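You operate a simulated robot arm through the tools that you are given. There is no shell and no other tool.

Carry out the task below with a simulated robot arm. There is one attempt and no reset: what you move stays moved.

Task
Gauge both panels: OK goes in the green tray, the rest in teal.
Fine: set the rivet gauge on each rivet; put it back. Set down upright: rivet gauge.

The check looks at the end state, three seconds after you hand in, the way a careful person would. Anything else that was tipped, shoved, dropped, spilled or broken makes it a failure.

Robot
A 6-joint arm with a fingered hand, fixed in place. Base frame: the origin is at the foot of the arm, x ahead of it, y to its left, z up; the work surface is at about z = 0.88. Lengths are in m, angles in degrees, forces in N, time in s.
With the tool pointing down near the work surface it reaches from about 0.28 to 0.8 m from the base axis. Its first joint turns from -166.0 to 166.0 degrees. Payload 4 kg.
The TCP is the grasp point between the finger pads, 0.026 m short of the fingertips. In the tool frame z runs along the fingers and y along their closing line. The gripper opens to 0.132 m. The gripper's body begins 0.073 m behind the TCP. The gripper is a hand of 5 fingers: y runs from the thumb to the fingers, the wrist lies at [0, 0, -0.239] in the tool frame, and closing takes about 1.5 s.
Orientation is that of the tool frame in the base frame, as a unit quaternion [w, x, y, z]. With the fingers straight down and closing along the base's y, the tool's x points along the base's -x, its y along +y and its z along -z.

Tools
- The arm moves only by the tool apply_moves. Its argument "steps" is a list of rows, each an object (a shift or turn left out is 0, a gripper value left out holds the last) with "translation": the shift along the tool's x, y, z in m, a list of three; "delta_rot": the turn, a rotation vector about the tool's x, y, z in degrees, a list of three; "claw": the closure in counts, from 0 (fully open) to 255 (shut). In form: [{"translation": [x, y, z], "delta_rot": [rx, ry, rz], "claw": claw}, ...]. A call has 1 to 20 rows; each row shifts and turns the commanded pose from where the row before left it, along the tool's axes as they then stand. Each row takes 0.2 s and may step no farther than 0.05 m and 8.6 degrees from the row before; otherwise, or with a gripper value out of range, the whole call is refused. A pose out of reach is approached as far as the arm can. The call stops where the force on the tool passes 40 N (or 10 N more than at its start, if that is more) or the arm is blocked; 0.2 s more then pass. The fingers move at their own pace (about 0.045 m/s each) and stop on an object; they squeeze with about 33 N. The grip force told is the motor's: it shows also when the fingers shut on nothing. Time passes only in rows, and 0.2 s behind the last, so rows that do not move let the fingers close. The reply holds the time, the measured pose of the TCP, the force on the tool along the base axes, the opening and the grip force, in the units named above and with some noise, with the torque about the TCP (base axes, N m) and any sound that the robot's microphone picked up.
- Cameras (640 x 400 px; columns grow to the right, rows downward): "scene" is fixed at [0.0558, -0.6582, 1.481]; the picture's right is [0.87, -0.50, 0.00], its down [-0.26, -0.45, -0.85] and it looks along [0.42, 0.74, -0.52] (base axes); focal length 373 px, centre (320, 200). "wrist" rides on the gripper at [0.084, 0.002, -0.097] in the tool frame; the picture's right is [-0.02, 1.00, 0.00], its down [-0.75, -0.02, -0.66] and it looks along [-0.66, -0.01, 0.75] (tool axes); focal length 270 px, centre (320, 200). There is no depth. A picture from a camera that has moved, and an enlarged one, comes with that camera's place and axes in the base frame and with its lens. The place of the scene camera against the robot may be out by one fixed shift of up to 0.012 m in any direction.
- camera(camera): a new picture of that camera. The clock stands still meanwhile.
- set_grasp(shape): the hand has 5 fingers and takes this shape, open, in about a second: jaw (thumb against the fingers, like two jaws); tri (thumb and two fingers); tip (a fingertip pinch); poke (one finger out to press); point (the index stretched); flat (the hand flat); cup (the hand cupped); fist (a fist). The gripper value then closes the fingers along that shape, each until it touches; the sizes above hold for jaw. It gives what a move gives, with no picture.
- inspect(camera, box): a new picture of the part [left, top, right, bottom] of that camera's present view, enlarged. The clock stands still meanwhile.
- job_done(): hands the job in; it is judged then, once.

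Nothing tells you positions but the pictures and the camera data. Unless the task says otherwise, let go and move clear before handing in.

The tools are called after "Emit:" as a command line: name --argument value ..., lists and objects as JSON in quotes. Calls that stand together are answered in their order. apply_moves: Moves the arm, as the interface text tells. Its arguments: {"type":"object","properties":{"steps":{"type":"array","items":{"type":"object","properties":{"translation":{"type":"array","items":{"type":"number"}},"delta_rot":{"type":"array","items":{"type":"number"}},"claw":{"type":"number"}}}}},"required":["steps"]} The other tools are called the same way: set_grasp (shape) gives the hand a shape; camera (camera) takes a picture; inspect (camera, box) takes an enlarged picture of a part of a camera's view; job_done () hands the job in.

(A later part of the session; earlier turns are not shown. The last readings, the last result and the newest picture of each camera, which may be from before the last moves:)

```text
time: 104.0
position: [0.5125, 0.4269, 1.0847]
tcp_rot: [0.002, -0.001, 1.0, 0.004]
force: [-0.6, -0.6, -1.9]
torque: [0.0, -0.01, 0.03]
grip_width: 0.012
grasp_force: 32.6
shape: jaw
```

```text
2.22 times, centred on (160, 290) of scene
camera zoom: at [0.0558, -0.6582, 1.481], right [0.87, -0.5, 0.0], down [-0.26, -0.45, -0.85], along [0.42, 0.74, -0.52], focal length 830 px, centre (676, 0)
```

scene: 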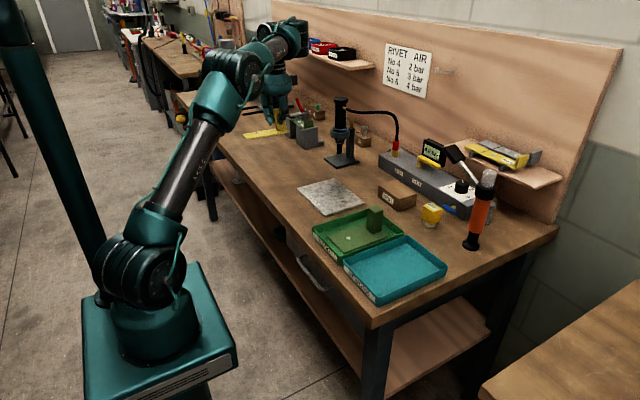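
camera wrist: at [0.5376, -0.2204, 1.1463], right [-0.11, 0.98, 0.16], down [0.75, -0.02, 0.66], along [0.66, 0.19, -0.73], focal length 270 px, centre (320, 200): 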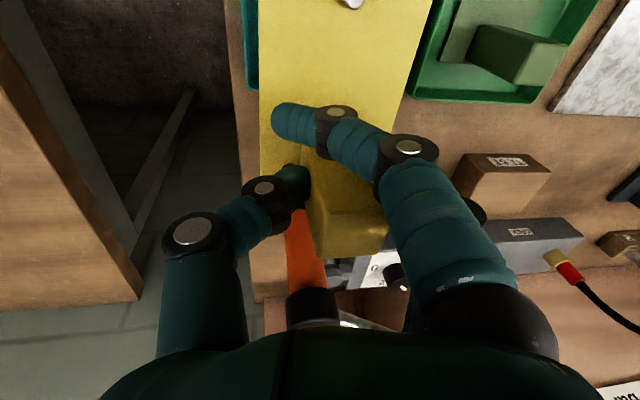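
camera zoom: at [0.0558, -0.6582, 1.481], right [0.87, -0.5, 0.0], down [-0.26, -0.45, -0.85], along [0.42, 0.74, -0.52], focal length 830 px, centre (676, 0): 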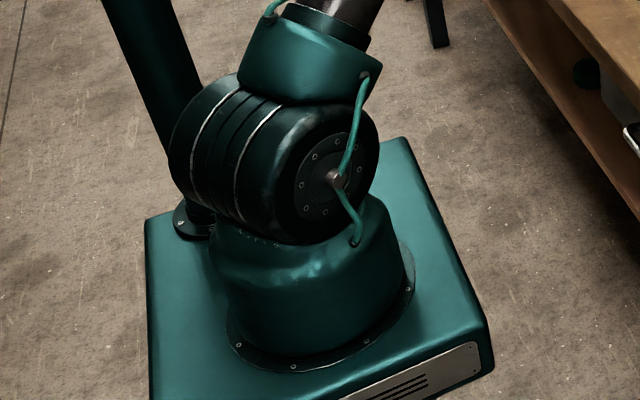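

The forearm-roll joint has flipped to its mirrored solution. I'll take the panel back to its original spot (a proven reachable pose), set it down, then restore the normal branch empty-handed. First, turning the hand back to the pick heading.

Emit:
apply_moves --steps '[{"delta_rot": [0, 0, -8.44]}, {"delta_rot": [0, 0, -8.44]}, {"delta_rot": [0, 0, -8.44]}, {"delta_rot": [0, 0, -8.44]}, {"delta_rot": [0, 0, -8.44]}, {}]'

Emit:
inspect --camera "scene" --box '[180, 0, 360, 150]'

```text
time: 105.4
position: [0.5109, 0.4289, 1.0837]
tcp_rot: [0.003, -0.361, 0.933, 0.003]
force: [-0.8, 0.0, -1.5]
torque: [-0.02, -0.02, 0.0]
grip_width: 0.0121
grasp_force: 32.6
shape: jaw
```

```text
2.67 times, centred on (270, 75) of scene
camera zoom: at [0.0558, -0.6582, 1.481], right [0.87, -0.5, 0.0], down [-0.26, -0.45, -0.85], along [0.42, 0.74, -0.52], focal length 995 px, centre (453, 533)
```

zoom: 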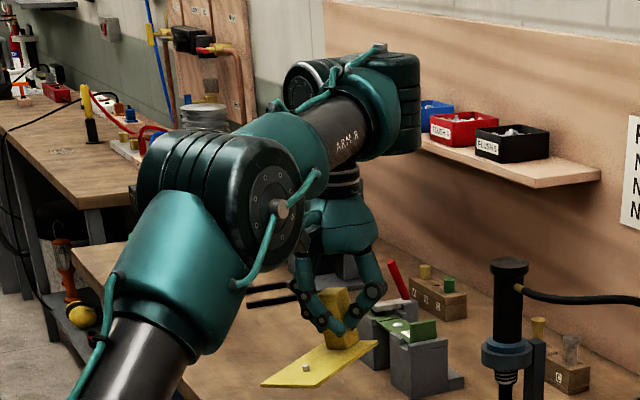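

Yaw is handled purely by the last joint, as expected. Continuing to the pick heading, then moving out over the original spot in steps.

Emit:
apply_moves --steps '[{"delta_rot": [0, 0, -8.44]}, {"delta_rot": [0, 0, -8.44]}, {"delta_rot": [0, 0, -8.44]}, {"delta_rot": [0, 0, -8.44]}, {"delta_rot": [0, 0, -8.44]}, {"translation": [-0.03, 0.003, 0.015]}, {"translation": [-0.03, 0.003, 0.015]}, {}]'

Emit:
camera --camera "scene"

Emit:
camera --camera "wrist"

```text
time: 107.2
position: [0.5096, 0.4903, 1.0535]
tcp_rot: [0.003, -0.672, 0.74, 0.003]
force: [-0.1, -0.5, -1.0]
torque: [0.01, -0.01, 0.03]
grip_width: 0.0121
grasp_force: 32.8
shape: jaw
```

```text
taken
```

scene: 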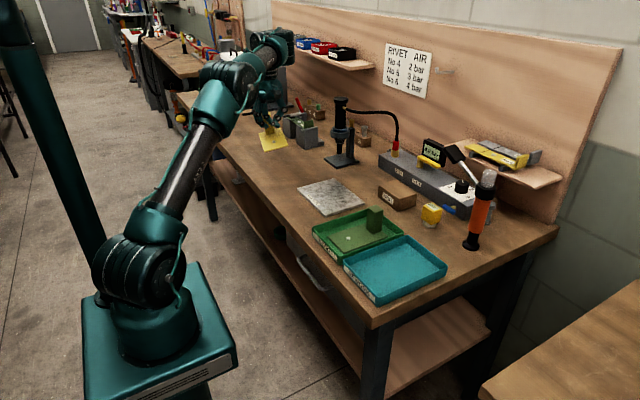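

```text
taken
camera wrist: at [0.4995, 0.4051, 1.1511], right [-0.99, 0.12, 0.0], down [0.09, 0.74, 0.66], along [0.08, 0.66, -0.75], focal length 270 px, centre (320, 200)
```

wrist: 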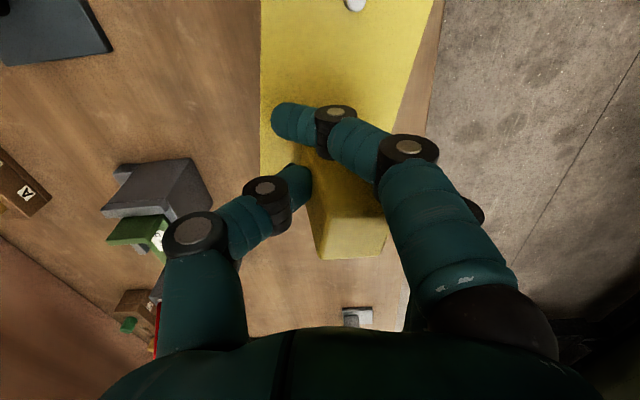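

No limit flagged. Continuing down toward the set-down spot.

Emit:
apply_moves --steps '[{"translation": [-0.0155, 0.0002, 0.025]}, {"translation": [-0.0155, 0.0002, 0.025]}, {"translation": [0, 0, 0.02]}, {}]'

Emit:
inspect --camera "scene" --box '[230, 90, 320, 190]'

```text
time: 108.2
position: [0.5128, 0.5214, 0.9843]
tcp_rot: [0.004, -0.672, 0.74, 0.002]
force: [0.3, 0.1, -1.4]
torque: [0.04, 0.01, -0.02]
grip_width: 0.0124
grasp_force: 33.0
shape: jaw
```

```text
4.00 times, centred on (275, 140) of scene
camera zoom: at [0.0558, -0.6582, 1.481], right [0.87, -0.5, 0.0], down [-0.26, -0.45, -0.85], along [0.42, 0.74, -0.52], focal length 1493 px, centre (500, 440)
```

zoom: 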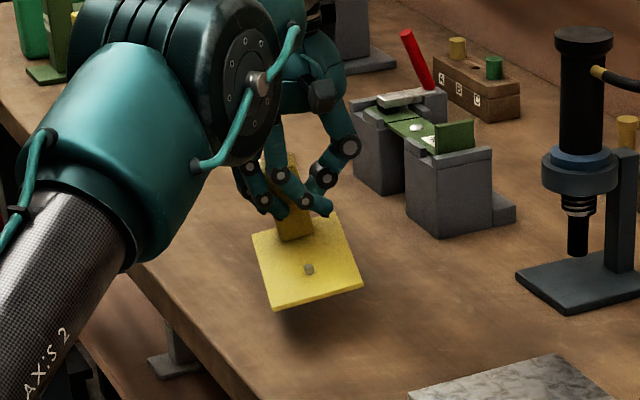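

Panel is over clear table. Lowering in small steps until the low end touches and the panel flattens.

Emit:
apply_moves --steps '[{"translation": [0, 0, 0.01]}, {"translation": [0, 0, 0.008]}, {"translation": [0, 0, 0.004]}, {"translation": [0, 0, 0.004]}, {}]'

Emit:
inspect --camera "scene" --box '[250, 100, 320, 180]'

```text
time: 109.4
position: [0.5119, 0.5218, 0.958]
tcp_rot: [0.004, -0.672, 0.741, 0.002]
force: [0.1, 0.0, -1.1]
torque: [0.03, -0.04, -0.02]
grip_width: 0.0125
grasp_force: 33.4
shape: jaw
```

```text
5.00 times, centred on (285, 140) of scene
camera zoom: at [0.0558, -0.6582, 1.481], right [0.87, -0.5, 0.0], down [-0.26, -0.45, -0.85], along [0.42, 0.74, -0.52], focal length 1866 px, centre (495, 500)
```

zoom: 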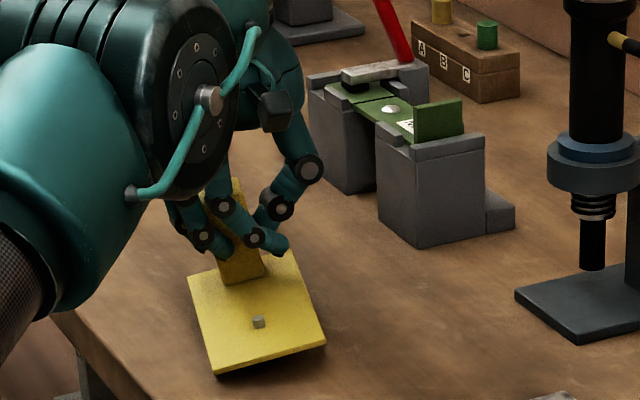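

Near touchdown, no contact yet. Continuing in 3 mm steps.

Emit:
apply_moves --steps '[{"translation": [0, 0, 0.003]}, {"translation": [0, 0, 0.003]}, {"translation": [0, 0, 0.003]}, {}]'

Emit:
inspect --camera "scene" --box '[250, 100, 320, 180]'

```text
time: 110.4
position: [0.5134, 0.524, 0.9501]
tcp_rot: [0.003, -0.673, 0.74, 0.003]
force: [-0.3, 0.5, -1.7]
torque: [-0.01, -0.02, 0.0]
grip_width: 0.012
grasp_force: 33.1
shape: jaw
```

```text
5.00 times, centred on (285, 140) of scene
camera zoom: at [0.0558, -0.6582, 1.481], right [0.87, -0.5, 0.0], down [-0.26, -0.45, -0.85], along [0.42, 0.74, -0.52], focal length 1866 px, centre (495, 500)
```

zoom: 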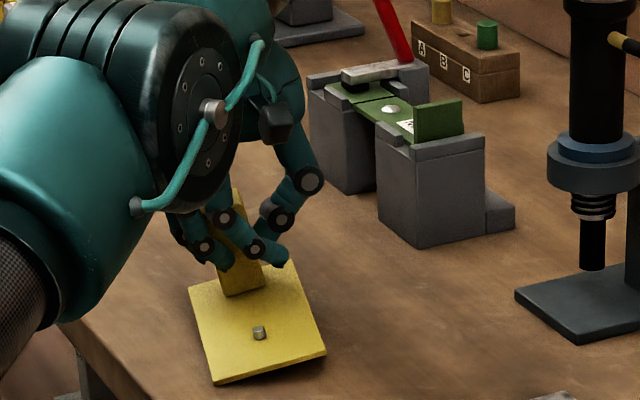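

Still no contact; continuing.

Emit:
apply_moves --steps '[{"translation": [0, 0, 0.003]}, {"translation": [0, 0, 0.003]}, {}]'

```text
time: 111.2
position: [0.5136, 0.5224, 0.9439]
tcp_rot: [0.004, -0.672, 0.74, 0.003]
force: [-0.2, 0.4, -1.8]
torque: [-0.01, -0.01, 0.03]
grip_width: 0.0124
grasp_force: 32.9
shape: jaw
```

Emit:
apply_moves --steps '[{"translation": [0, 0, 0.002]}, {"translation": [0, 0, 0.002]}, {}]'

Emit:
inspect --camera "scene" --box '[250, 100, 320, 180]'

```text
time: 112.0
position: [0.514, 0.5234, 0.9401]
tcp_rot: [0.003, -0.672, 0.741, 0.001]
force: [3.7, -0.2, 7.3]
torque: [0.01, 0.17, -0.01]
grip_width: 0.0125
grasp_force: 32.3
shape: jaw
```

```text
5.00 times, centred on (285, 140) of scene
camera zoom: at [0.0558, -0.6582, 1.481], right [0.87, -0.5, 0.0], down [-0.26, -0.45, -0.85], along [0.42, 0.74, -0.52], focal length 1866 px, centre (495, 500)
```

zoom: 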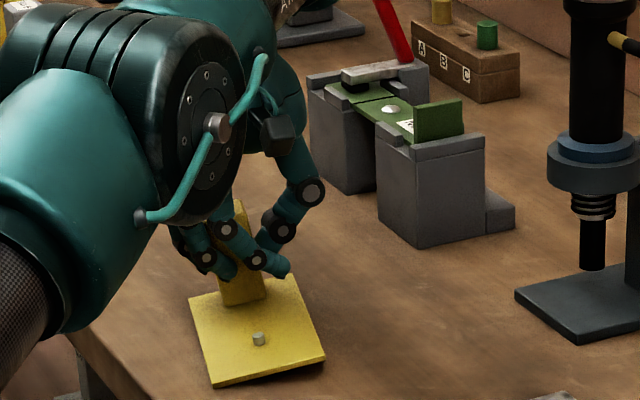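

Touched down (7 N). Opening the fingers to release the panel here.

Emit:
apply_moves --steps '[{"translation": [0, 0, -0.001]}, {"claw": 215}, {"claw": 200}, {"claw": 180}, {"claw": 160}, {"claw": 140}, {"claw": 110}, {}, {}]'

Emit:
inspect --camera "scene" --box '[250, 100, 320, 180]'

Emit:
camera --camera "wrist"

```text
time: 114.0
position: [0.5118, 0.523, 0.9401]
tcp_rot: [0.002, -0.672, 0.741, 0.002]
force: [-0.2, 0.4, -0.7]
torque: [-0.01, 0.0, -0.04]
grip_width: 0.0743
grasp_force: 0.0
shape: jaw
```

```text
5.00 times, centred on (285, 140) of scene
camera zoom: at [0.0558, -0.6582, 1.481], right [0.87, -0.5, 0.0], down [-0.26, -0.45, -0.85], along [0.42, 0.74, -0.52], focal length 1866 px, centre (495, 500)
```

zoom: 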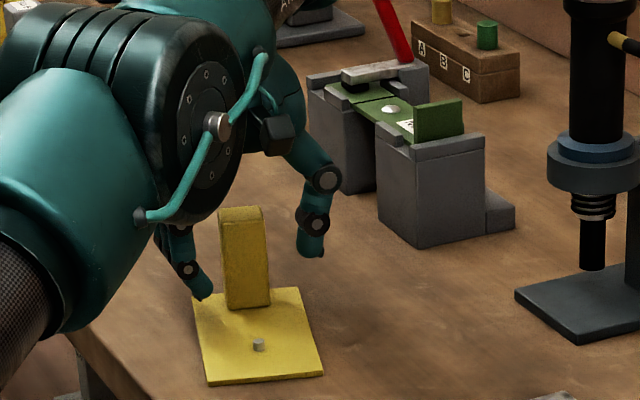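

```text
taken
camera wrist: at [0.5032, 0.4381, 1.0373], right [-0.99, 0.12, 0.0], down [0.09, 0.74, 0.66], along [0.08, 0.66, -0.75], focal length 270 px, centre (320, 200)
```

wrist: 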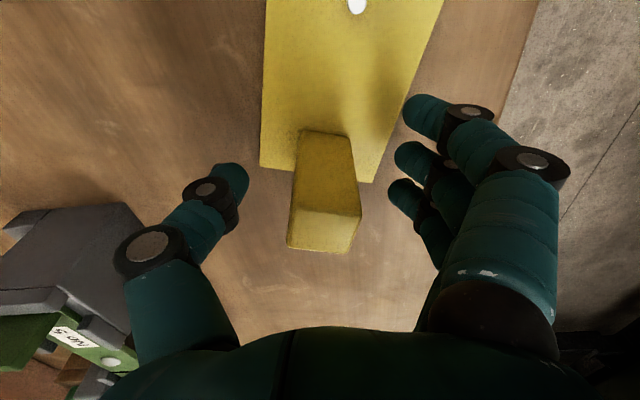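

The yellow panel stands flat and upright on the table. Now I'll lift clear and retreat, then work on restoring the arm's normal posture empty-handed.

Emit:
apply_moves --steps '[{"translation": [0, 0, -0.03]}, {"translation": [0, 0, -0.04]}, {"translation": [0.0155, -0.0002, -0.02]}, {"translation": [0.0155, -0.0002, -0.02]}, {"translation": [0.03, -0.003, -0.015]}, {"translation": [0.03, -0.003, -0.015]}, {"delta_rot": [0, 0, 8.44]}, {"delta_rot": [0, 0, 8.44]}, {"delta_rot": [0, 0, 8.44]}, {"delta_rot": [0, 0, 8.44]}, {"delta_rot": [0, 0, 8.44]}, {"delta_rot": [0, 0, 8.44]}, {"delta_rot": [0, 0, 8.44]}, {"delta_rot": [0, 0, 8.44]}, {"delta_rot": [0, 0, 8.44]}, {"delta_rot": [0, 0, 8.44]}, {}]'

Emit:
camera --camera "scene"

```text
time: 117.6
position: [0.51, 0.4321, 1.0806]
tcp_rot: [0.002, 0.0, 1.0, 0.005]
force: [0.1, -0.3, 0.3]
torque: [0.01, -0.01, -0.03]
grip_width: 0.0743
grasp_force: 0.0
shape: jaw
```

```text
taken
```

scene: 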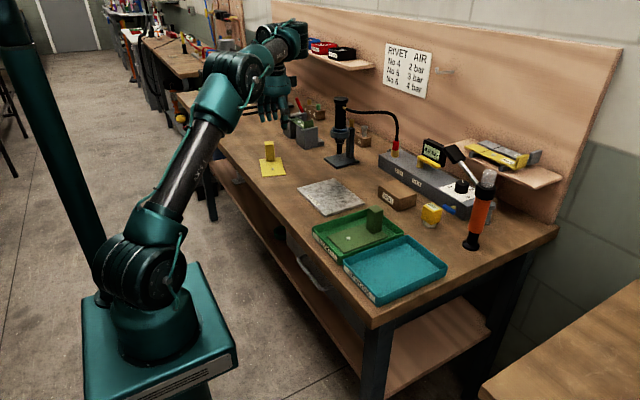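

Now moving the empty hand to a high, open area to work on the posture.

Emit:
apply_moves --steps '[{"translation": [0.0014, -0.04, -0.0214]}, {"translation": [0.0014, -0.04, -0.0214]}, {"translation": [0.0014, -0.04, -0.0214]}, {"translation": [0.0014, -0.04, -0.0214]}, {"translation": [0.0014, -0.04, -0.0214]}, {"translation": [0.0014, -0.04, -0.0214]}, {"translation": [0.0014, -0.04, -0.0214]}, {}]'

Emit:
camera --camera "scene"

Emit:
apply_moves --steps '[{"delta_rot": [0, 4, 0]}, {"delta_rot": [0, 4, 0]}, {}]'

Emit:
camera --camera "scene"

```text
time: 119.4
position: [0.497, 0.1537, 1.2286]
tcp_rot: [0.002, -0.01, 1.0, 0.003]
force: [-0.8, -1.9, -1.1]
torque: [0.21, 0.01, -0.01]
grip_width: 0.0744
grasp_force: 0.1
shape: jaw
```

```text
taken
```

scene: 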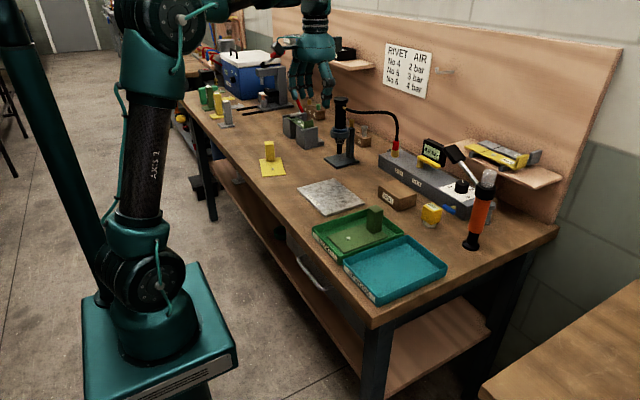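

```text
time: 120.2
position: [0.4993, 0.1514, 1.2275]
tcp_rot: [-0.068, -0.001, 0.998, 0.004]
force: [-0.2, 1.4, -0.1]
torque: [0.03, 0.01, -0.03]
grip_width: 0.0744
grasp_force: 0.1
shape: jaw
```

```text
taken
```

scene: 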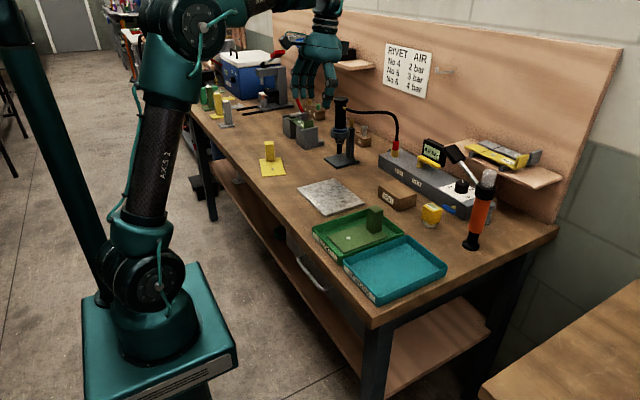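

The posture looks different (elbow higher) at this point. I'll undo the test tilt and go to the earlier reference pose (0.585, 0.257, 1.07) to compare.

Emit:
apply_moves --steps '[{"delta_rot": [0, -4, 0]}, {"delta_rot": [0, -4, 0]}, {"translation": [-0.0285, 0.035, 0.02]}, {"translation": [-0.0285, 0.035, 0.02]}, {"translation": [-0.0285, 0.035, 0.02]}, {"translation": [0, 0, 0.04]}, {"translation": [0, 0, 0.04]}, {}]'

Emit:
camera --camera "scene"

```text
time: 122.0
position: [0.591, 0.2582, 1.0958]
tcp_rot: [0.0, 0.0, 1.0, 0.004]
force: [-0.5, 0.3, -0.5]
torque: [0.0, 0.03, 0.02]
grip_width: 0.0744
grasp_force: 0.1
shape: jaw
out of reach, approached as far as the arm can: row 7
```

```text
taken
```

scene: 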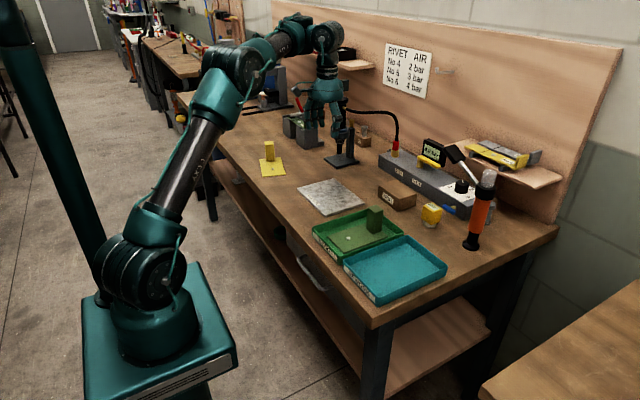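

Here it's out of reach below z≈1.096, confirming the mirrored branch. Let me zoom to see the wrist at this pose.

Emit:
inspect --camera "scene" --box '[190, 0, 370, 150]'

```text
2.67 times, centred on (280, 75) of scene
camera zoom: at [0.0558, -0.6582, 1.481], right [0.87, -0.5, 0.0], down [-0.26, -0.45, -0.85], along [0.42, 0.74, -0.52], focal length 995 px, centre (427, 533)
```

zoom: 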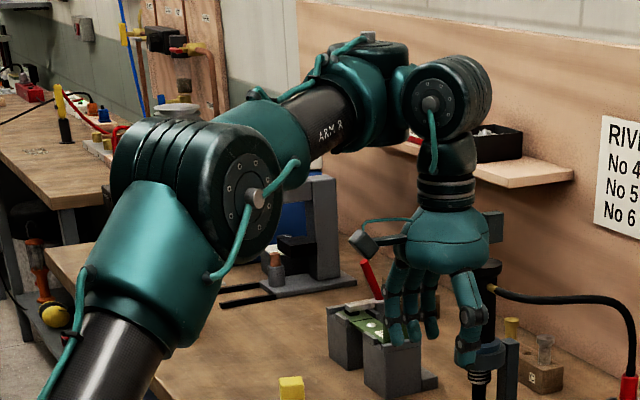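

Now I see it: the wrist's first joint (vertical-axis barrel) has swung about 90° to the right – a drift through the singularity where that joint lines up with the vertical tool. I can steer it back by tilting the tool toward the right first, then sweeping the tilt round to forward. Starting with the rightward tilt, at safe height.

Emit:
apply_moves --steps '[{"translation": [0, 0, -0.04]}, {"delta_rot": [5.3, -5.3, 0]}, {"delta_rot": [5.3, -5.3, 0]}, {}, {}]'

Emit:
inspect --camera "scene" --box '[190, 0, 370, 150]'

```text
time: 123.2
position: [0.5849, 0.2593, 1.1306]
tcp_rot: [0.094, 0.0, 0.992, -0.088]
force: [-1.0, 0.0, 0.3]
torque: [0.02, -0.01, -0.01]
grip_width: 0.0743
grasp_force: 0.0
shape: jaw
out of reach, approached as far as the arm can: row 2
```

```text
2.67 times, centred on (280, 75) of scene
camera zoom: at [0.0558, -0.6582, 1.481], right [0.87, -0.5, 0.0], down [-0.26, -0.45, -0.85], along [0.42, 0.74, -0.52], focal length 995 px, centre (427, 533)
```

zoom: 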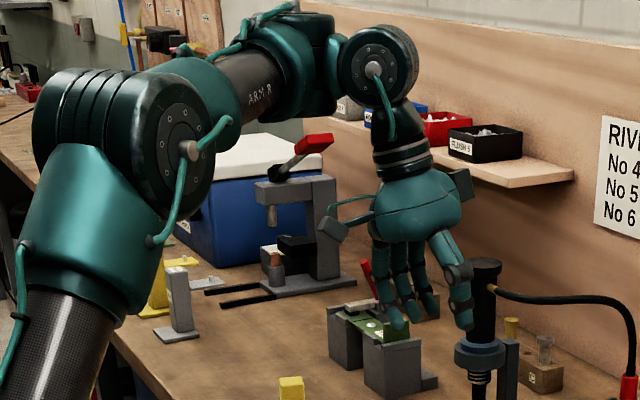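

Good, the wrist is responding smoothly. Now sweeping the tilt from the right round to forward.

Emit:
apply_moves --steps '[{"delta_rot": [-5.0, -3.3, 0]}, {"delta_rot": [-5.6, -1.1, 0]}, {"delta_rot": [-6.3, 1.4, 0]}, {}, {}]'

Emit:
camera --camera "scene"

Emit:
inspect --camera "scene" --box '[160, 0, 370, 150]'

```text
time: 124.4
position: [0.5904, 0.2564, 1.1317]
tcp_rot: [0.119, -0.02, 0.991, 0.058]
force: [-0.1, -1.3, 0.4]
torque: [0.04, 0.02, 0.0]
grip_width: 0.0745
grasp_force: 0.1
shape: jaw
out of reach, approached as far as the arm can: row 1
```

```text
taken
```

scene: 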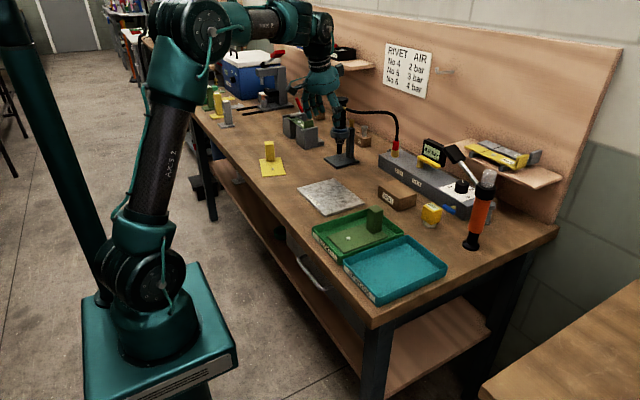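

```text
2.67 times, centred on (265, 75) of scene
camera zoom: at [0.0558, -0.6582, 1.481], right [0.87, -0.5, 0.0], down [-0.26, -0.45, -0.85], along [0.42, 0.74, -0.52], focal length 995 px, centre (467, 533)
```

zoom: 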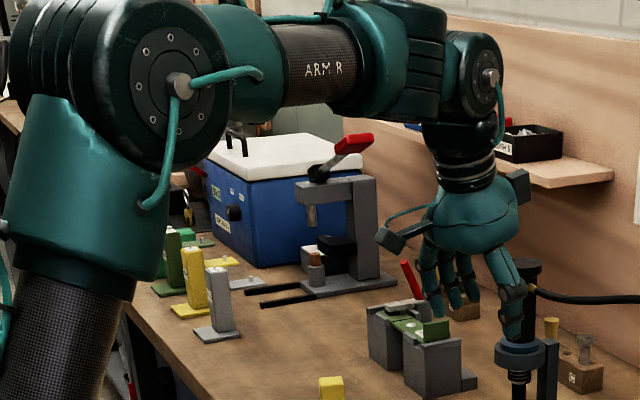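

The posture is back to normal (elbow high, wrist link forward). I'll keep a forward tilt while descending to a lower height, where this wrist is well-conditioned, then straighten the hand.

Emit:
apply_moves --steps '[{"translation": [0.0199, 0.0269, 0.0187]}, {"translation": [0.0199, 0.0269, 0.0187]}, {"translation": [0.0199, 0.0269, 0.0187]}, {"translation": [0.0199, 0.0269, 0.0187]}, {"translation": [0.0199, 0.0269, 0.0187]}, {"delta_rot": [3.15, 6.8, 0]}, {"delta_rot": [3.15, 6.8, 0]}, {}, {}]'

Emit:
camera --camera "scene"

Emit:
camera --camera "wrist"

```text
time: 126.4
position: [0.5091, 0.3997, 1.0326]
tcp_rot: [0.0, -0.02, 1.0, 0.001]
force: [-0.1, 0.8, 0.4]
torque: [-0.01, 0.01, 0.0]
grip_width: 0.0744
grasp_force: 0.1
shape: jaw
```

```text
taken
```

scene: 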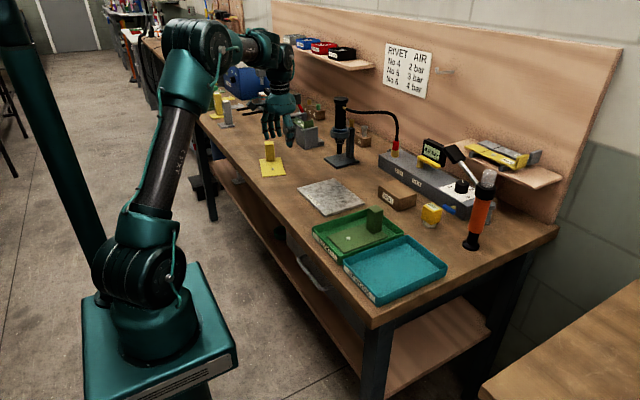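

```text
taken
camera wrist: at [0.4237, 0.3965, 1.1293], right [-0.02, 1.0, 0.0], down [0.75, 0.01, 0.66], along [0.66, 0.01, -0.75], focal length 270 px, centre (320, 200)
```

wrist: 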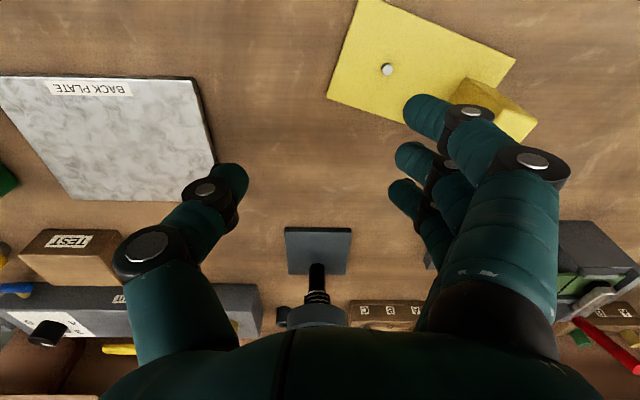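

Normal posture at low height. I'll zoom on the yellow panel for its new position and heading.

Emit:
inspect --camera "wrist" --box '[310, 0, 550, 150]'

Emit:
inspect --camera "scene" --box '[245, 130, 300, 185]'

```text
2.67 times, centred on (430, 75) of wrist
camera zoom: at [0.4237, 0.3965, 1.1293], right [-0.02, 1.0, 0.0], down [0.75, 0.01, 0.66], along [0.66, 0.01, -0.75], focal length 721 px, centre (27, 533)
```

zoom: 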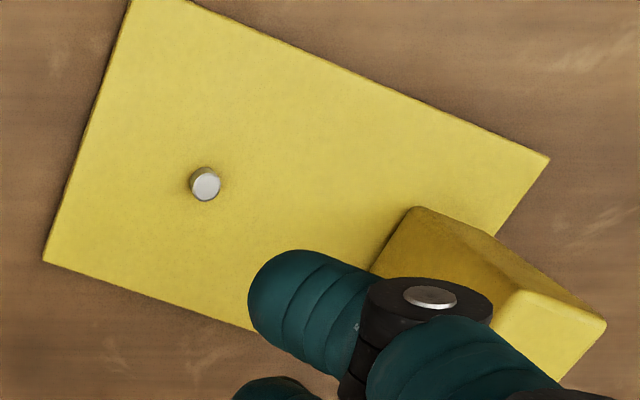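

```text
7.27 times, centred on (272, 158) of scene
camera zoom: at [0.0558, -0.6582, 1.481], right [0.87, -0.5, 0.0], down [-0.26, -0.45, -0.85], along [0.42, 0.74, -0.52], focal length 2715 px, centre (666, 509)
```

zoom: 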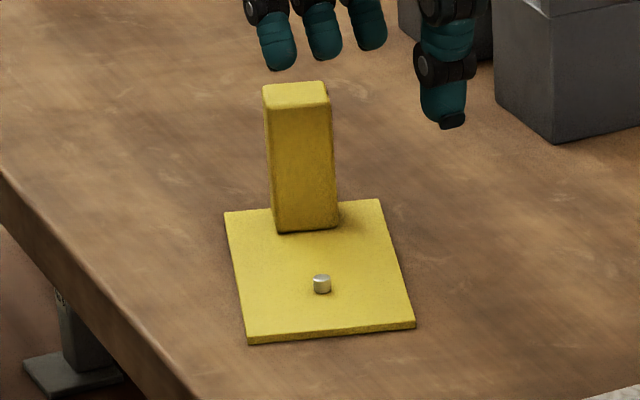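

The panel is now at heading about -15°, handle centre (0.514, 0.531). Turning the hand to match and moving above the handle, staying low.

Emit:
apply_moves --steps '[{"delta_rot": [0, 0, -8.02], "claw": 60}, {"delta_rot": [0, 0, -8.02]}, {"delta_rot": [0, 0, -8.02]}, {"delta_rot": [0, 0, -8.02]}, {"delta_rot": [0, 0, -8.02]}, {"delta_rot": [0, 0, -8.02]}, {"delta_rot": [0, 0, -8.02]}, {"delta_rot": [0, 0, -8.02]}, {"delta_rot": [0, 0, -8.02]}, {"translation": [-0.0433, 0.0075, 0.008]}, {"translation": [-0.0433, 0.0075, 0.008]}, {"translation": [-0.0433, 0.0075, 0.008]}, {}]'

Emit:
camera --camera "wrist"

Emit:
camera --camera "scene"

```text
time: 129.2
position: [0.5235, 0.5287, 1.0112]
tcp_rot: [0.002, -0.606, 0.796, 0.0]
force: [0.3, -0.1, -0.8]
torque: [0.03, 0.03, -0.04]
grip_width: 0.1008
grasp_force: 0.1
shape: jaw
```

```text
taken
camera wrist: at [0.4984, 0.4483, 1.1072], right [-0.96, 0.29, 0.0], down [0.21, 0.72, 0.66], along [0.19, 0.63, -0.75], focal length 270 px, centre (320, 200)
```

wrist: 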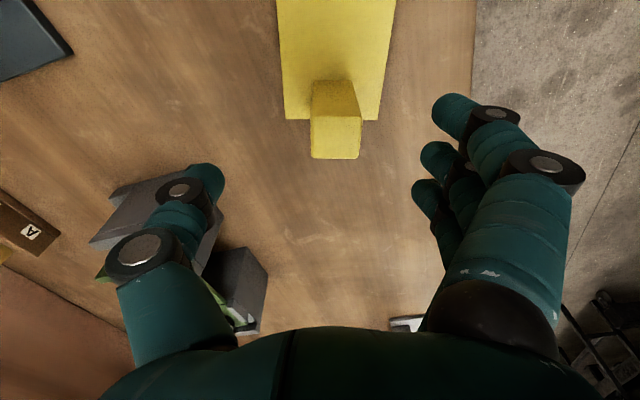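

```text
taken
```

scene: 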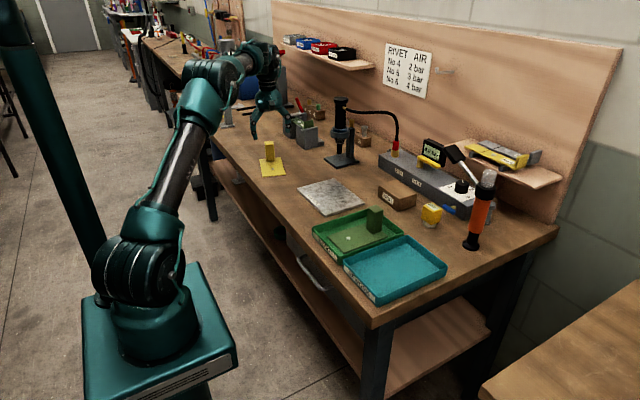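

Normal posture maintained, handle between thumb and fingers. Fine-adjusting and descending to grip height.

Emit:
apply_moves --steps '[{"translation": [0.0015, 0.0034, 0.02]}, {"translation": [0, 0, 0.027]}, {"translation": [0, 0, 0.027]}, {}, {"claw": 150}, {}, {}]'

Emit:
camera --camera "wrist"

```text
time: 130.8
position: [0.5172, 0.529, 0.9352]
tcp_rot: [0.001, -0.605, 0.796, 0.0]
force: [-0.4, -0.1, -0.4]
torque: [0.0, 0.01, 0.0]
grip_width: 0.0552
grasp_force: 0.1
shape: jaw
```

```text
taken
camera wrist: at [0.4927, 0.4483, 1.032], right [-0.96, 0.29, 0.0], down [0.21, 0.72, 0.66], along [0.19, 0.63, -0.75], focal length 270 px, centre (320, 200)
```

wrist: 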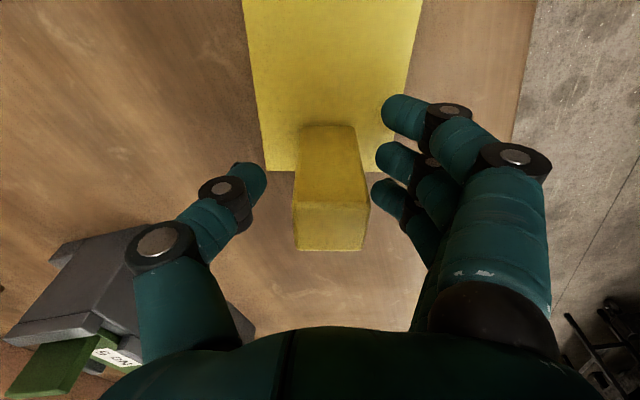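

Good centring. Closing the grip.

Emit:
apply_moves --steps '[{"claw": 170}, {}, {"claw": 190}, {}, {"claw": 210}, {}, {"claw": 255}, {}, {}, {}]'

Emit:
camera --camera "wrist"

Emit:
apply_moves --steps '[{"translation": [0, 0, -0.004]}, {"translation": [0, 0, -0.008]}, {"translation": [0, 0, -0.008]}, {}, {}]'

Emit:
camera --camera "wrist"

Emit:
inspect --camera "scene" --box '[245, 110, 315, 185]'

```text
time: 133.0
position: [0.5176, 0.5291, 0.936]
tcp_rot: [0.002, -0.605, 0.796, 0.001]
force: [1.2, 0.3, 4.5]
torque: [0.07, 0.14, 0.0]
grip_width: 0.0145
grasp_force: 32.8
shape: jaw
```

```text
taken
camera wrist: at [0.4928, 0.4482, 1.0324], right [-0.96, 0.29, 0.0], down [0.21, 0.72, 0.66], along [0.19, 0.63, -0.75], focal length 270 px, centre (320, 200)
```

wrist: 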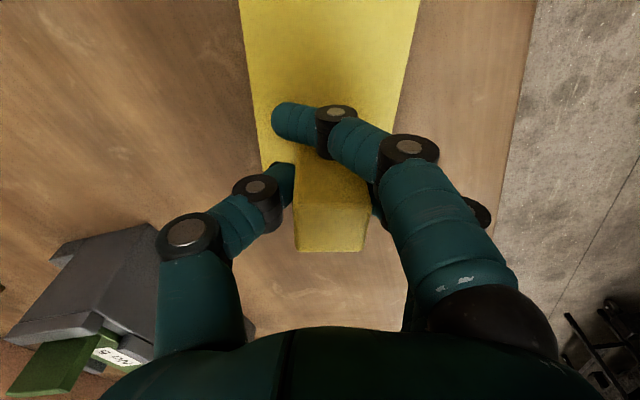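

```text
time: 134.2
position: [0.5172, 0.5288, 0.9544]
tcp_rot: [0.001, -0.605, 0.796, 0.0]
force: [0.6, 0.2, -1.3]
torque: [0.02, -0.01, 0.03]
grip_width: 0.0137
grasp_force: 33.0
shape: jaw
```

```text
taken
camera wrist: at [0.4929, 0.4471, 1.0514], right [-0.96, 0.29, 0.0], down [0.21, 0.72, 0.66], along [0.19, 0.63, -0.75], focal length 270 px, centre (320, 200)
```

wrist: 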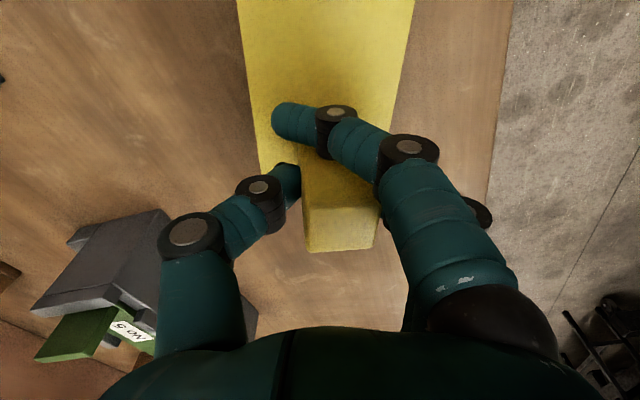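

```text
5.33 times, centred on (280, 148) of scene
camera zoom: at [0.0558, -0.6582, 1.481], right [0.87, -0.5, 0.0], down [-0.26, -0.45, -0.85], along [0.42, 0.74, -0.52], focal length 1991 px, centre (533, 480)
```

zoom: 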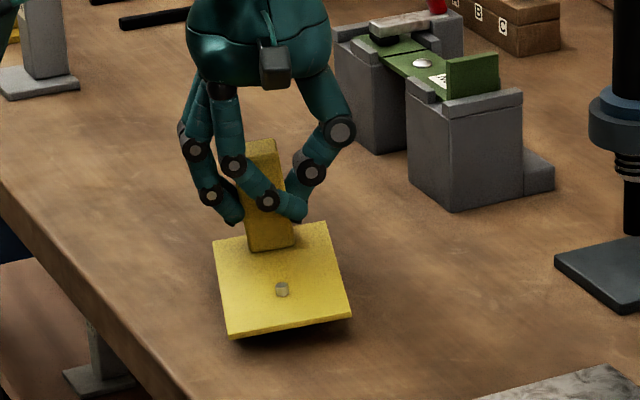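

Better grip this time (about 4° droop). Lifting, pulling inward, and turning lengthwise while keeping the hand vertical and not too high.

Emit:
apply_moves --steps '[{"translation": [0, 0, -0.03]}, {"translation": [0, 0, -0.02]}, {"translation": [0.0427, -0.0084, -0.018]}, {"translation": [0.0427, -0.0084, -0.018]}, {"translation": [0.0427, -0.0084, -0.018]}, {"delta_rot": [0, 0, 8.09]}, {"delta_rot": [0, 0, 8.09]}, {"delta_rot": [0, 0, 8.09]}, {"delta_rot": [0, 0, 8.09]}, {"delta_rot": [0, 0, 8.09]}, {"delta_rot": [0, 0, 8.09]}, {"delta_rot": [0, 0, 8.09]}, {"delta_rot": [0, 0, 8.09]}, {"delta_rot": [0, 0, 8.09]}, {}, {}]'

Emit:
camera --camera "scene"

Emit:
camera --camera "wrist"

```text
time: 137.6
position: [0.5072, 0.3971, 1.059]
tcp_rot: [0.001, -0.015, 1.0, 0.001]
force: [-0.5, -0.4, -0.9]
torque: [0.01, -0.01, -0.04]
grip_width: 0.0134
grasp_force: 33.1
shape: jaw
```

```text
taken
```

scene: 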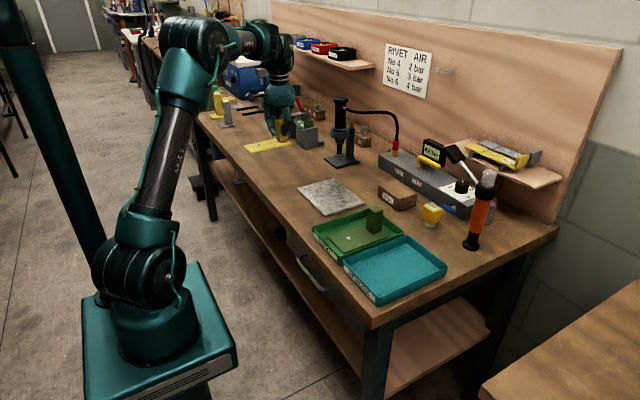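

```text
taken
camera wrist: at [0.4226, 0.3963, 1.1563], right [-0.01, 1.0, 0.0], down [0.75, 0.01, 0.66], along [0.66, 0.01, -0.75], focal length 270 px, centre (320, 200)
```

wrist: 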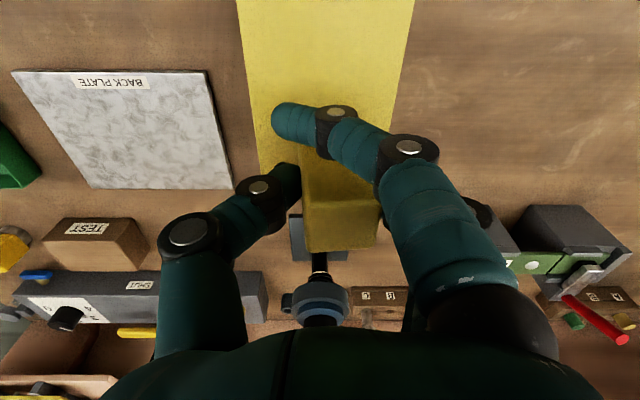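

Posture normal. Carrying the panel across toward the teal tray at z≈1.06.

Emit:
apply_moves --steps '[{"translation": [-0.0039, -0.0436, 0]}, {"translation": [-0.0039, -0.0436, 0]}, {"translation": [-0.0039, -0.0436, 0]}, {"translation": [-0.0039, -0.0436, 0]}, {"translation": [-0.0039, -0.0436, 0]}, {"translation": [-0.0039, -0.0436, 0]}, {"translation": [-0.0039, -0.0436, 0]}, {"translation": [-0.0039, -0.0436, 0]}, {"translation": [-0.0039, -0.0436, 0]}, {"translation": [-0.0039, -0.0436, 0]}, {"translation": [-0.0039, -0.0436, 0]}, {"translation": [-0.0039, -0.0436, 0]}, {"translation": [-0.0038, -0.0436, 0]}, {}, {}]'

Emit:
camera --camera "scene"

Emit:
camera --camera "wrist"

```text
time: 140.8
position: [0.5726, -0.1679, 1.0605]
tcp_rot: [0.001, -0.015, 1.0, 0.001]
force: [0.8, 0.2, -1.2]
torque: [-0.01, -0.05, 0.01]
grip_width: 0.0139
grasp_force: 33.1
shape: jaw
```

```text
taken
```

scene: 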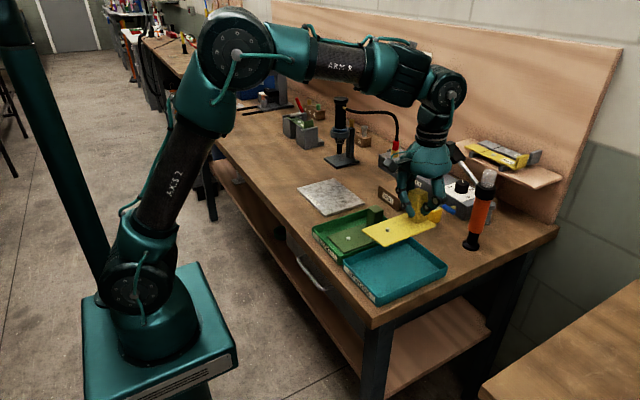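

```text
taken
camera wrist: at [0.4878, -0.1683, 1.1586], right [-0.01, 1.0, 0.0], down [0.75, 0.01, 0.66], along [0.66, 0.01, -0.75], focal length 270 px, centre (320, 200)
```

wrist: 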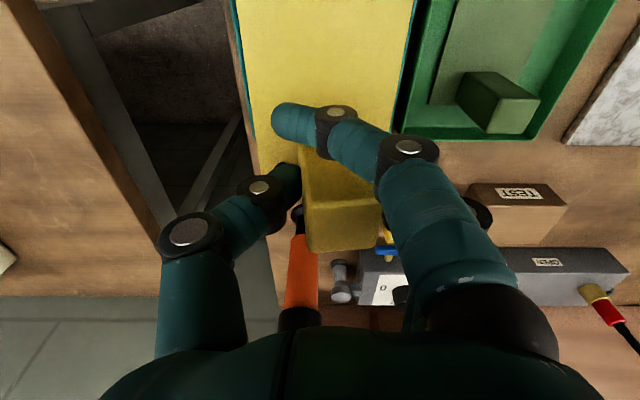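

Posture is good and the panel is over the teal tray. Descending to just above the rim to check alignment.

Emit:
apply_moves --steps '[{"translation": [-0.001, 0, 0.035]}, {"translation": [-0.001, 0, 0.035]}, {}, {}]'

Emit:
inspect --camera "scene" --box '[335, 195, 455, 305]'

Emit:
inspect --camera "wrist" --box '[190, 0, 450, 200]'

```text
time: 141.8
position: [0.5768, -0.1649, 0.9923]
tcp_rot: [0.001, -0.015, 1.0, 0.001]
force: [-0.1, 0.5, -1.7]
torque: [0.0, -0.02, 0.01]
grip_width: 0.0138
grasp_force: 32.6
shape: jaw
```

```text
3.64 times, centred on (395, 250) of scene
camera zoom: at [0.0558, -0.6582, 1.481], right [0.87, -0.5, 0.0], down [-0.26, -0.45, -0.85], along [0.42, 0.74, -0.52], focal length 1357 px, centre (47, 18)
```

zoom: 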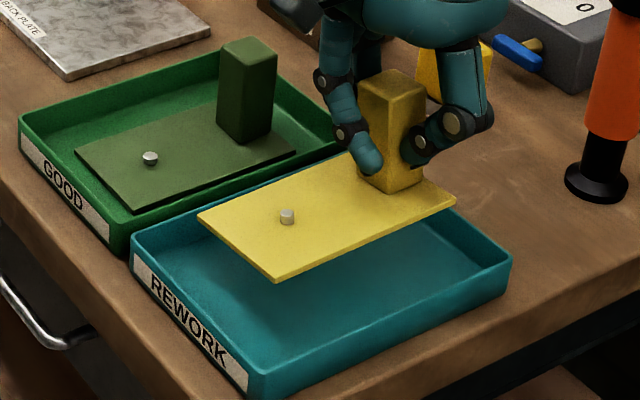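

```text
2.00 times, centred on (320, 100) of wrist
camera zoom: at [0.4921, -0.1673, 1.0883], right [-0.01, 1.0, 0.0], down [0.75, 0.01, 0.66], along [0.66, 0.01, -0.75], focal length 541 px, centre (320, 400)
```

zoom: 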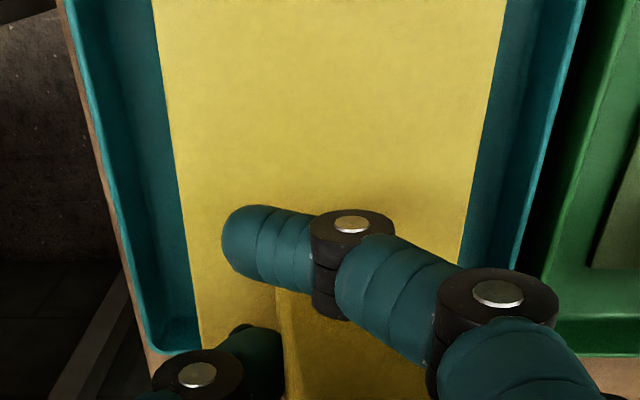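

Panel is centred and parallel in the tray. Lowering in decreasing steps to contact.

Emit:
apply_moves --steps '[{"translation": [0, 0, 0.015]}, {"translation": [0, 0, 0.012]}, {"translation": [0, 0, 0.005]}, {"translation": [0, 0, 0.004]}, {}]'

Emit:
inspect --camera "scene" --box '[335, 195, 455, 305]'

```text
time: 143.0
position: [0.5764, -0.1667, 0.9528]
tcp_rot: [0.001, -0.015, 1.0, 0.001]
force: [0.0, -1.2, -2.0]
torque: [-0.01, -0.02, -0.01]
grip_width: 0.0137
grasp_force: 33.1
shape: jaw
```

```text
3.64 times, centred on (395, 250) of scene
camera zoom: at [0.0558, -0.6582, 1.481], right [0.87, -0.5, 0.0], down [-0.26, -0.45, -0.85], along [0.42, 0.74, -0.52], focal length 1357 px, centre (47, 18)
```

zoom: 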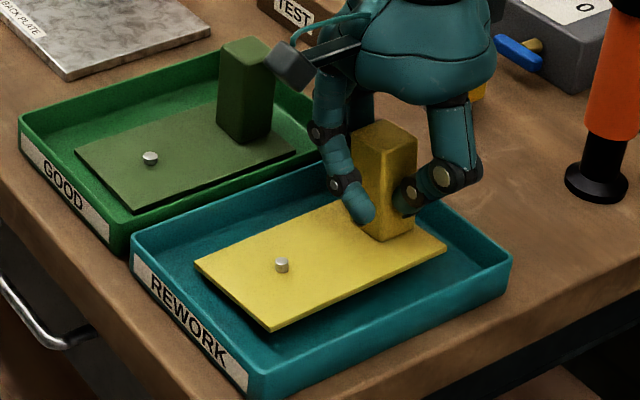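

Nearly there. Continuing in 2 mm steps until contact.

Emit:
apply_moves --steps '[{"translation": [0, 0, 0.002]}, {"translation": [0, 0, 0.002]}, {"translation": [0, 0, 0.002]}, {}]'

```text
time: 144.0
position: [0.5767, -0.1677, 0.9473]
tcp_rot: [0.0, -0.015, 1.0, 0.001]
force: [0.7, -0.3, -1.2]
torque: [-0.05, -0.03, 0.0]
grip_width: 0.0137
grasp_force: 33.2
shape: jaw
```

Emit:
apply_moves --steps '[{"translation": [0, 0, 0.002]}, {"translation": [0, 0, 0.0015]}, {}]'

Emit:
inspect --camera "scene" --box '[335, 195, 455, 305]'

```text
time: 144.8
position: [0.5768, -0.1666, 0.9425]
tcp_rot: [0.002, -0.014, 1.0, 0.0]
force: [-0.2, 0.1, -0.7]
torque: [0.02, 0.02, -0.01]
grip_width: 0.0139
grasp_force: 32.9
shape: jaw
```

```text
3.64 times, centred on (395, 250) of scene
camera zoom: at [0.0558, -0.6582, 1.481], right [0.87, -0.5, 0.0], down [-0.26, -0.45, -0.85], along [0.42, 0.74, -0.52], focal length 1357 px, centre (47, 18)
```

zoom: 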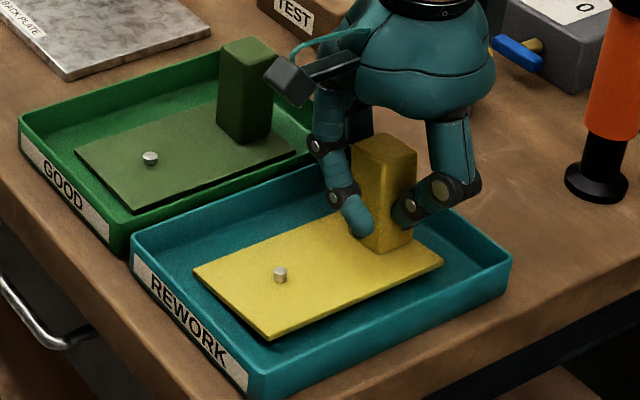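

Emit:
apply_moves --steps '[{"translation": [0, 0, 0.0015]}, {"translation": [0, 0, 0.0015]}, {}]'

```text
time: 145.6
position: [0.576, -0.1674, 0.9413]
tcp_rot: [0.002, -0.014, 1.0, 0.002]
force: [2.0, -2.5, 8.7]
torque: [0.29, 0.02, -0.01]
grip_width: 0.0142
grasp_force: 33.3
shape: jaw
```

Contact at about 9 N. Releasing the panel gradually.

Emit:
apply_moves --steps '[{"translation": [0, 0, -0.0005]}, {"claw": 220}, {"claw": 200}, {"claw": 180}, {"claw": 160}, {"claw": 140}, {"claw": 120}, {}, {}]'

Emit:
camera --camera "wrist"

Emit:
inspect --camera "scene" --box '[335, 195, 455, 305]'

```text
time: 147.6
position: [0.5768, -0.1666, 0.9409]
tcp_rot: [0.0, -0.014, 1.0, 0.002]
force: [-0.2, 0.2, 0.6]
torque: [0.0, -0.01, 0.02]
grip_width: 0.0688
grasp_force: 0.1
shape: jaw
```

```text
taken
camera wrist: at [0.4925, -0.1678, 1.0375], right [-0.01, 1.0, 0.0], down [0.75, 0.01, 0.66], along [0.66, 0.01, -0.75], focal length 270 px, centre (320, 200)
```

wrist: 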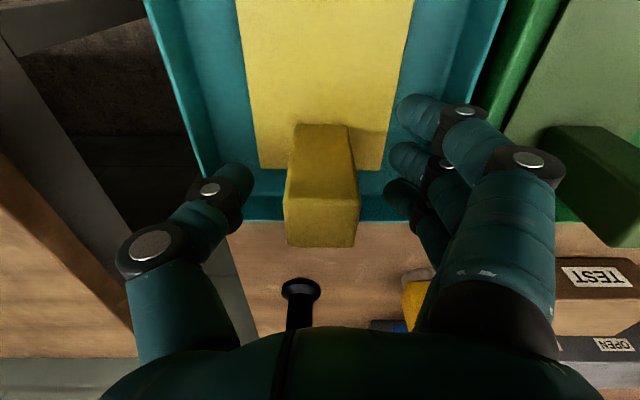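

```text
3.64 times, centred on (395, 250) of scene
camera zoom: at [0.0558, -0.6582, 1.481], right [0.87, -0.5, 0.0], down [-0.26, -0.45, -0.85], along [0.42, 0.74, -0.52], focal length 1357 px, centre (47, 18)
```

zoom: 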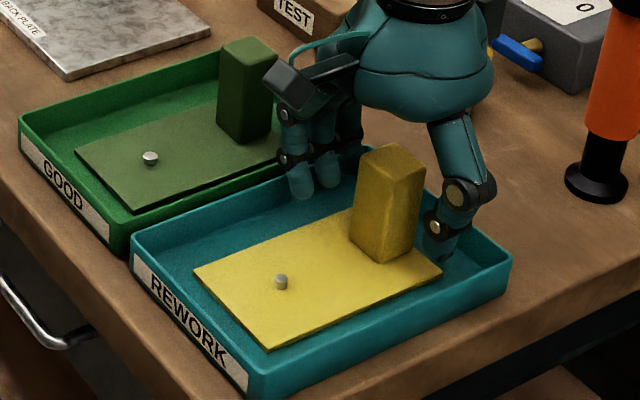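

The yellow panel is flat in the teal tray. Lifting straight up and clear.

Emit:
apply_moves --steps '[{"translation": [0, 0, -0.02]}, {"translation": [0, 0, -0.04]}, {"translation": [0, 0, -0.045]}, {"translation": [0.03, 0.0, -0.02]}, {"translation": [0.03, 0.02, -0.01]}, {"translation": [0.03, 0.03, -0.01]}, {}, {}]'

Emit:
camera --camera "scene"

Emit:
camera --camera "wrist"

Emit:
inspect --camera "scene" --box '[300, 170, 520, 310]'

```text
time: 149.4
position: [0.4847, -0.1189, 1.0878]
tcp_rot: [0.001, -0.015, 1.0, 0.001]
force: [0.1, -0.3, 0.0]
torque: [-0.01, 0.0, 0.02]
grip_width: 0.0689
grasp_force: 0.1
shape: jaw
```

```text
taken
```

scene: 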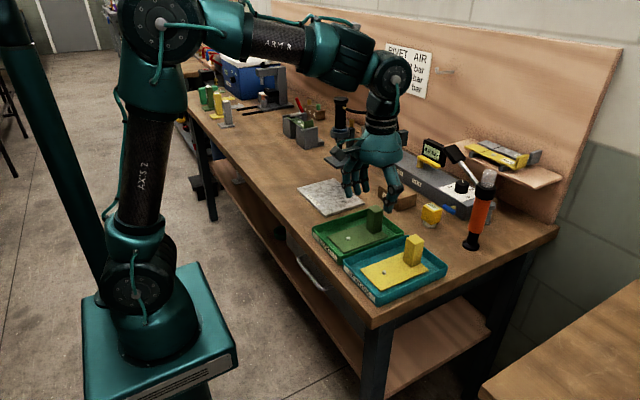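

```text
taken
camera wrist: at [0.4002, -0.1211, 1.1842], right [-0.01, 1.0, 0.0], down [0.75, 0.01, 0.66], along [0.66, 0.01, -0.75], focal length 270 px, centre (320, 200)
```

wrist: 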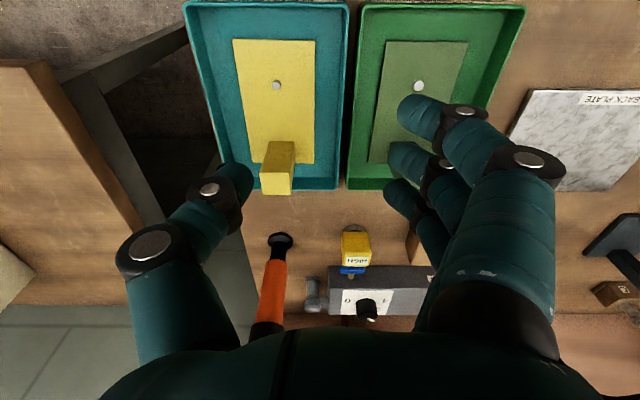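

```text
2.86 times, centred on (410, 240) of scene
camera zoom: at [0.0558, -0.6582, 1.481], right [0.87, -0.5, 0.0], down [-0.26, -0.45, -0.85], along [0.42, 0.74, -0.52], focal length 1066 px, centre (63, 86)
```

zoom: 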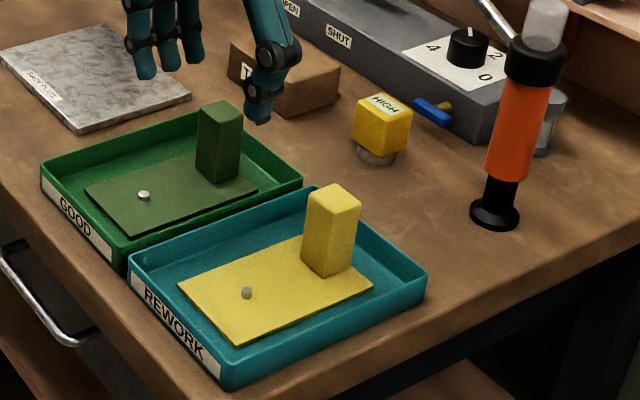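

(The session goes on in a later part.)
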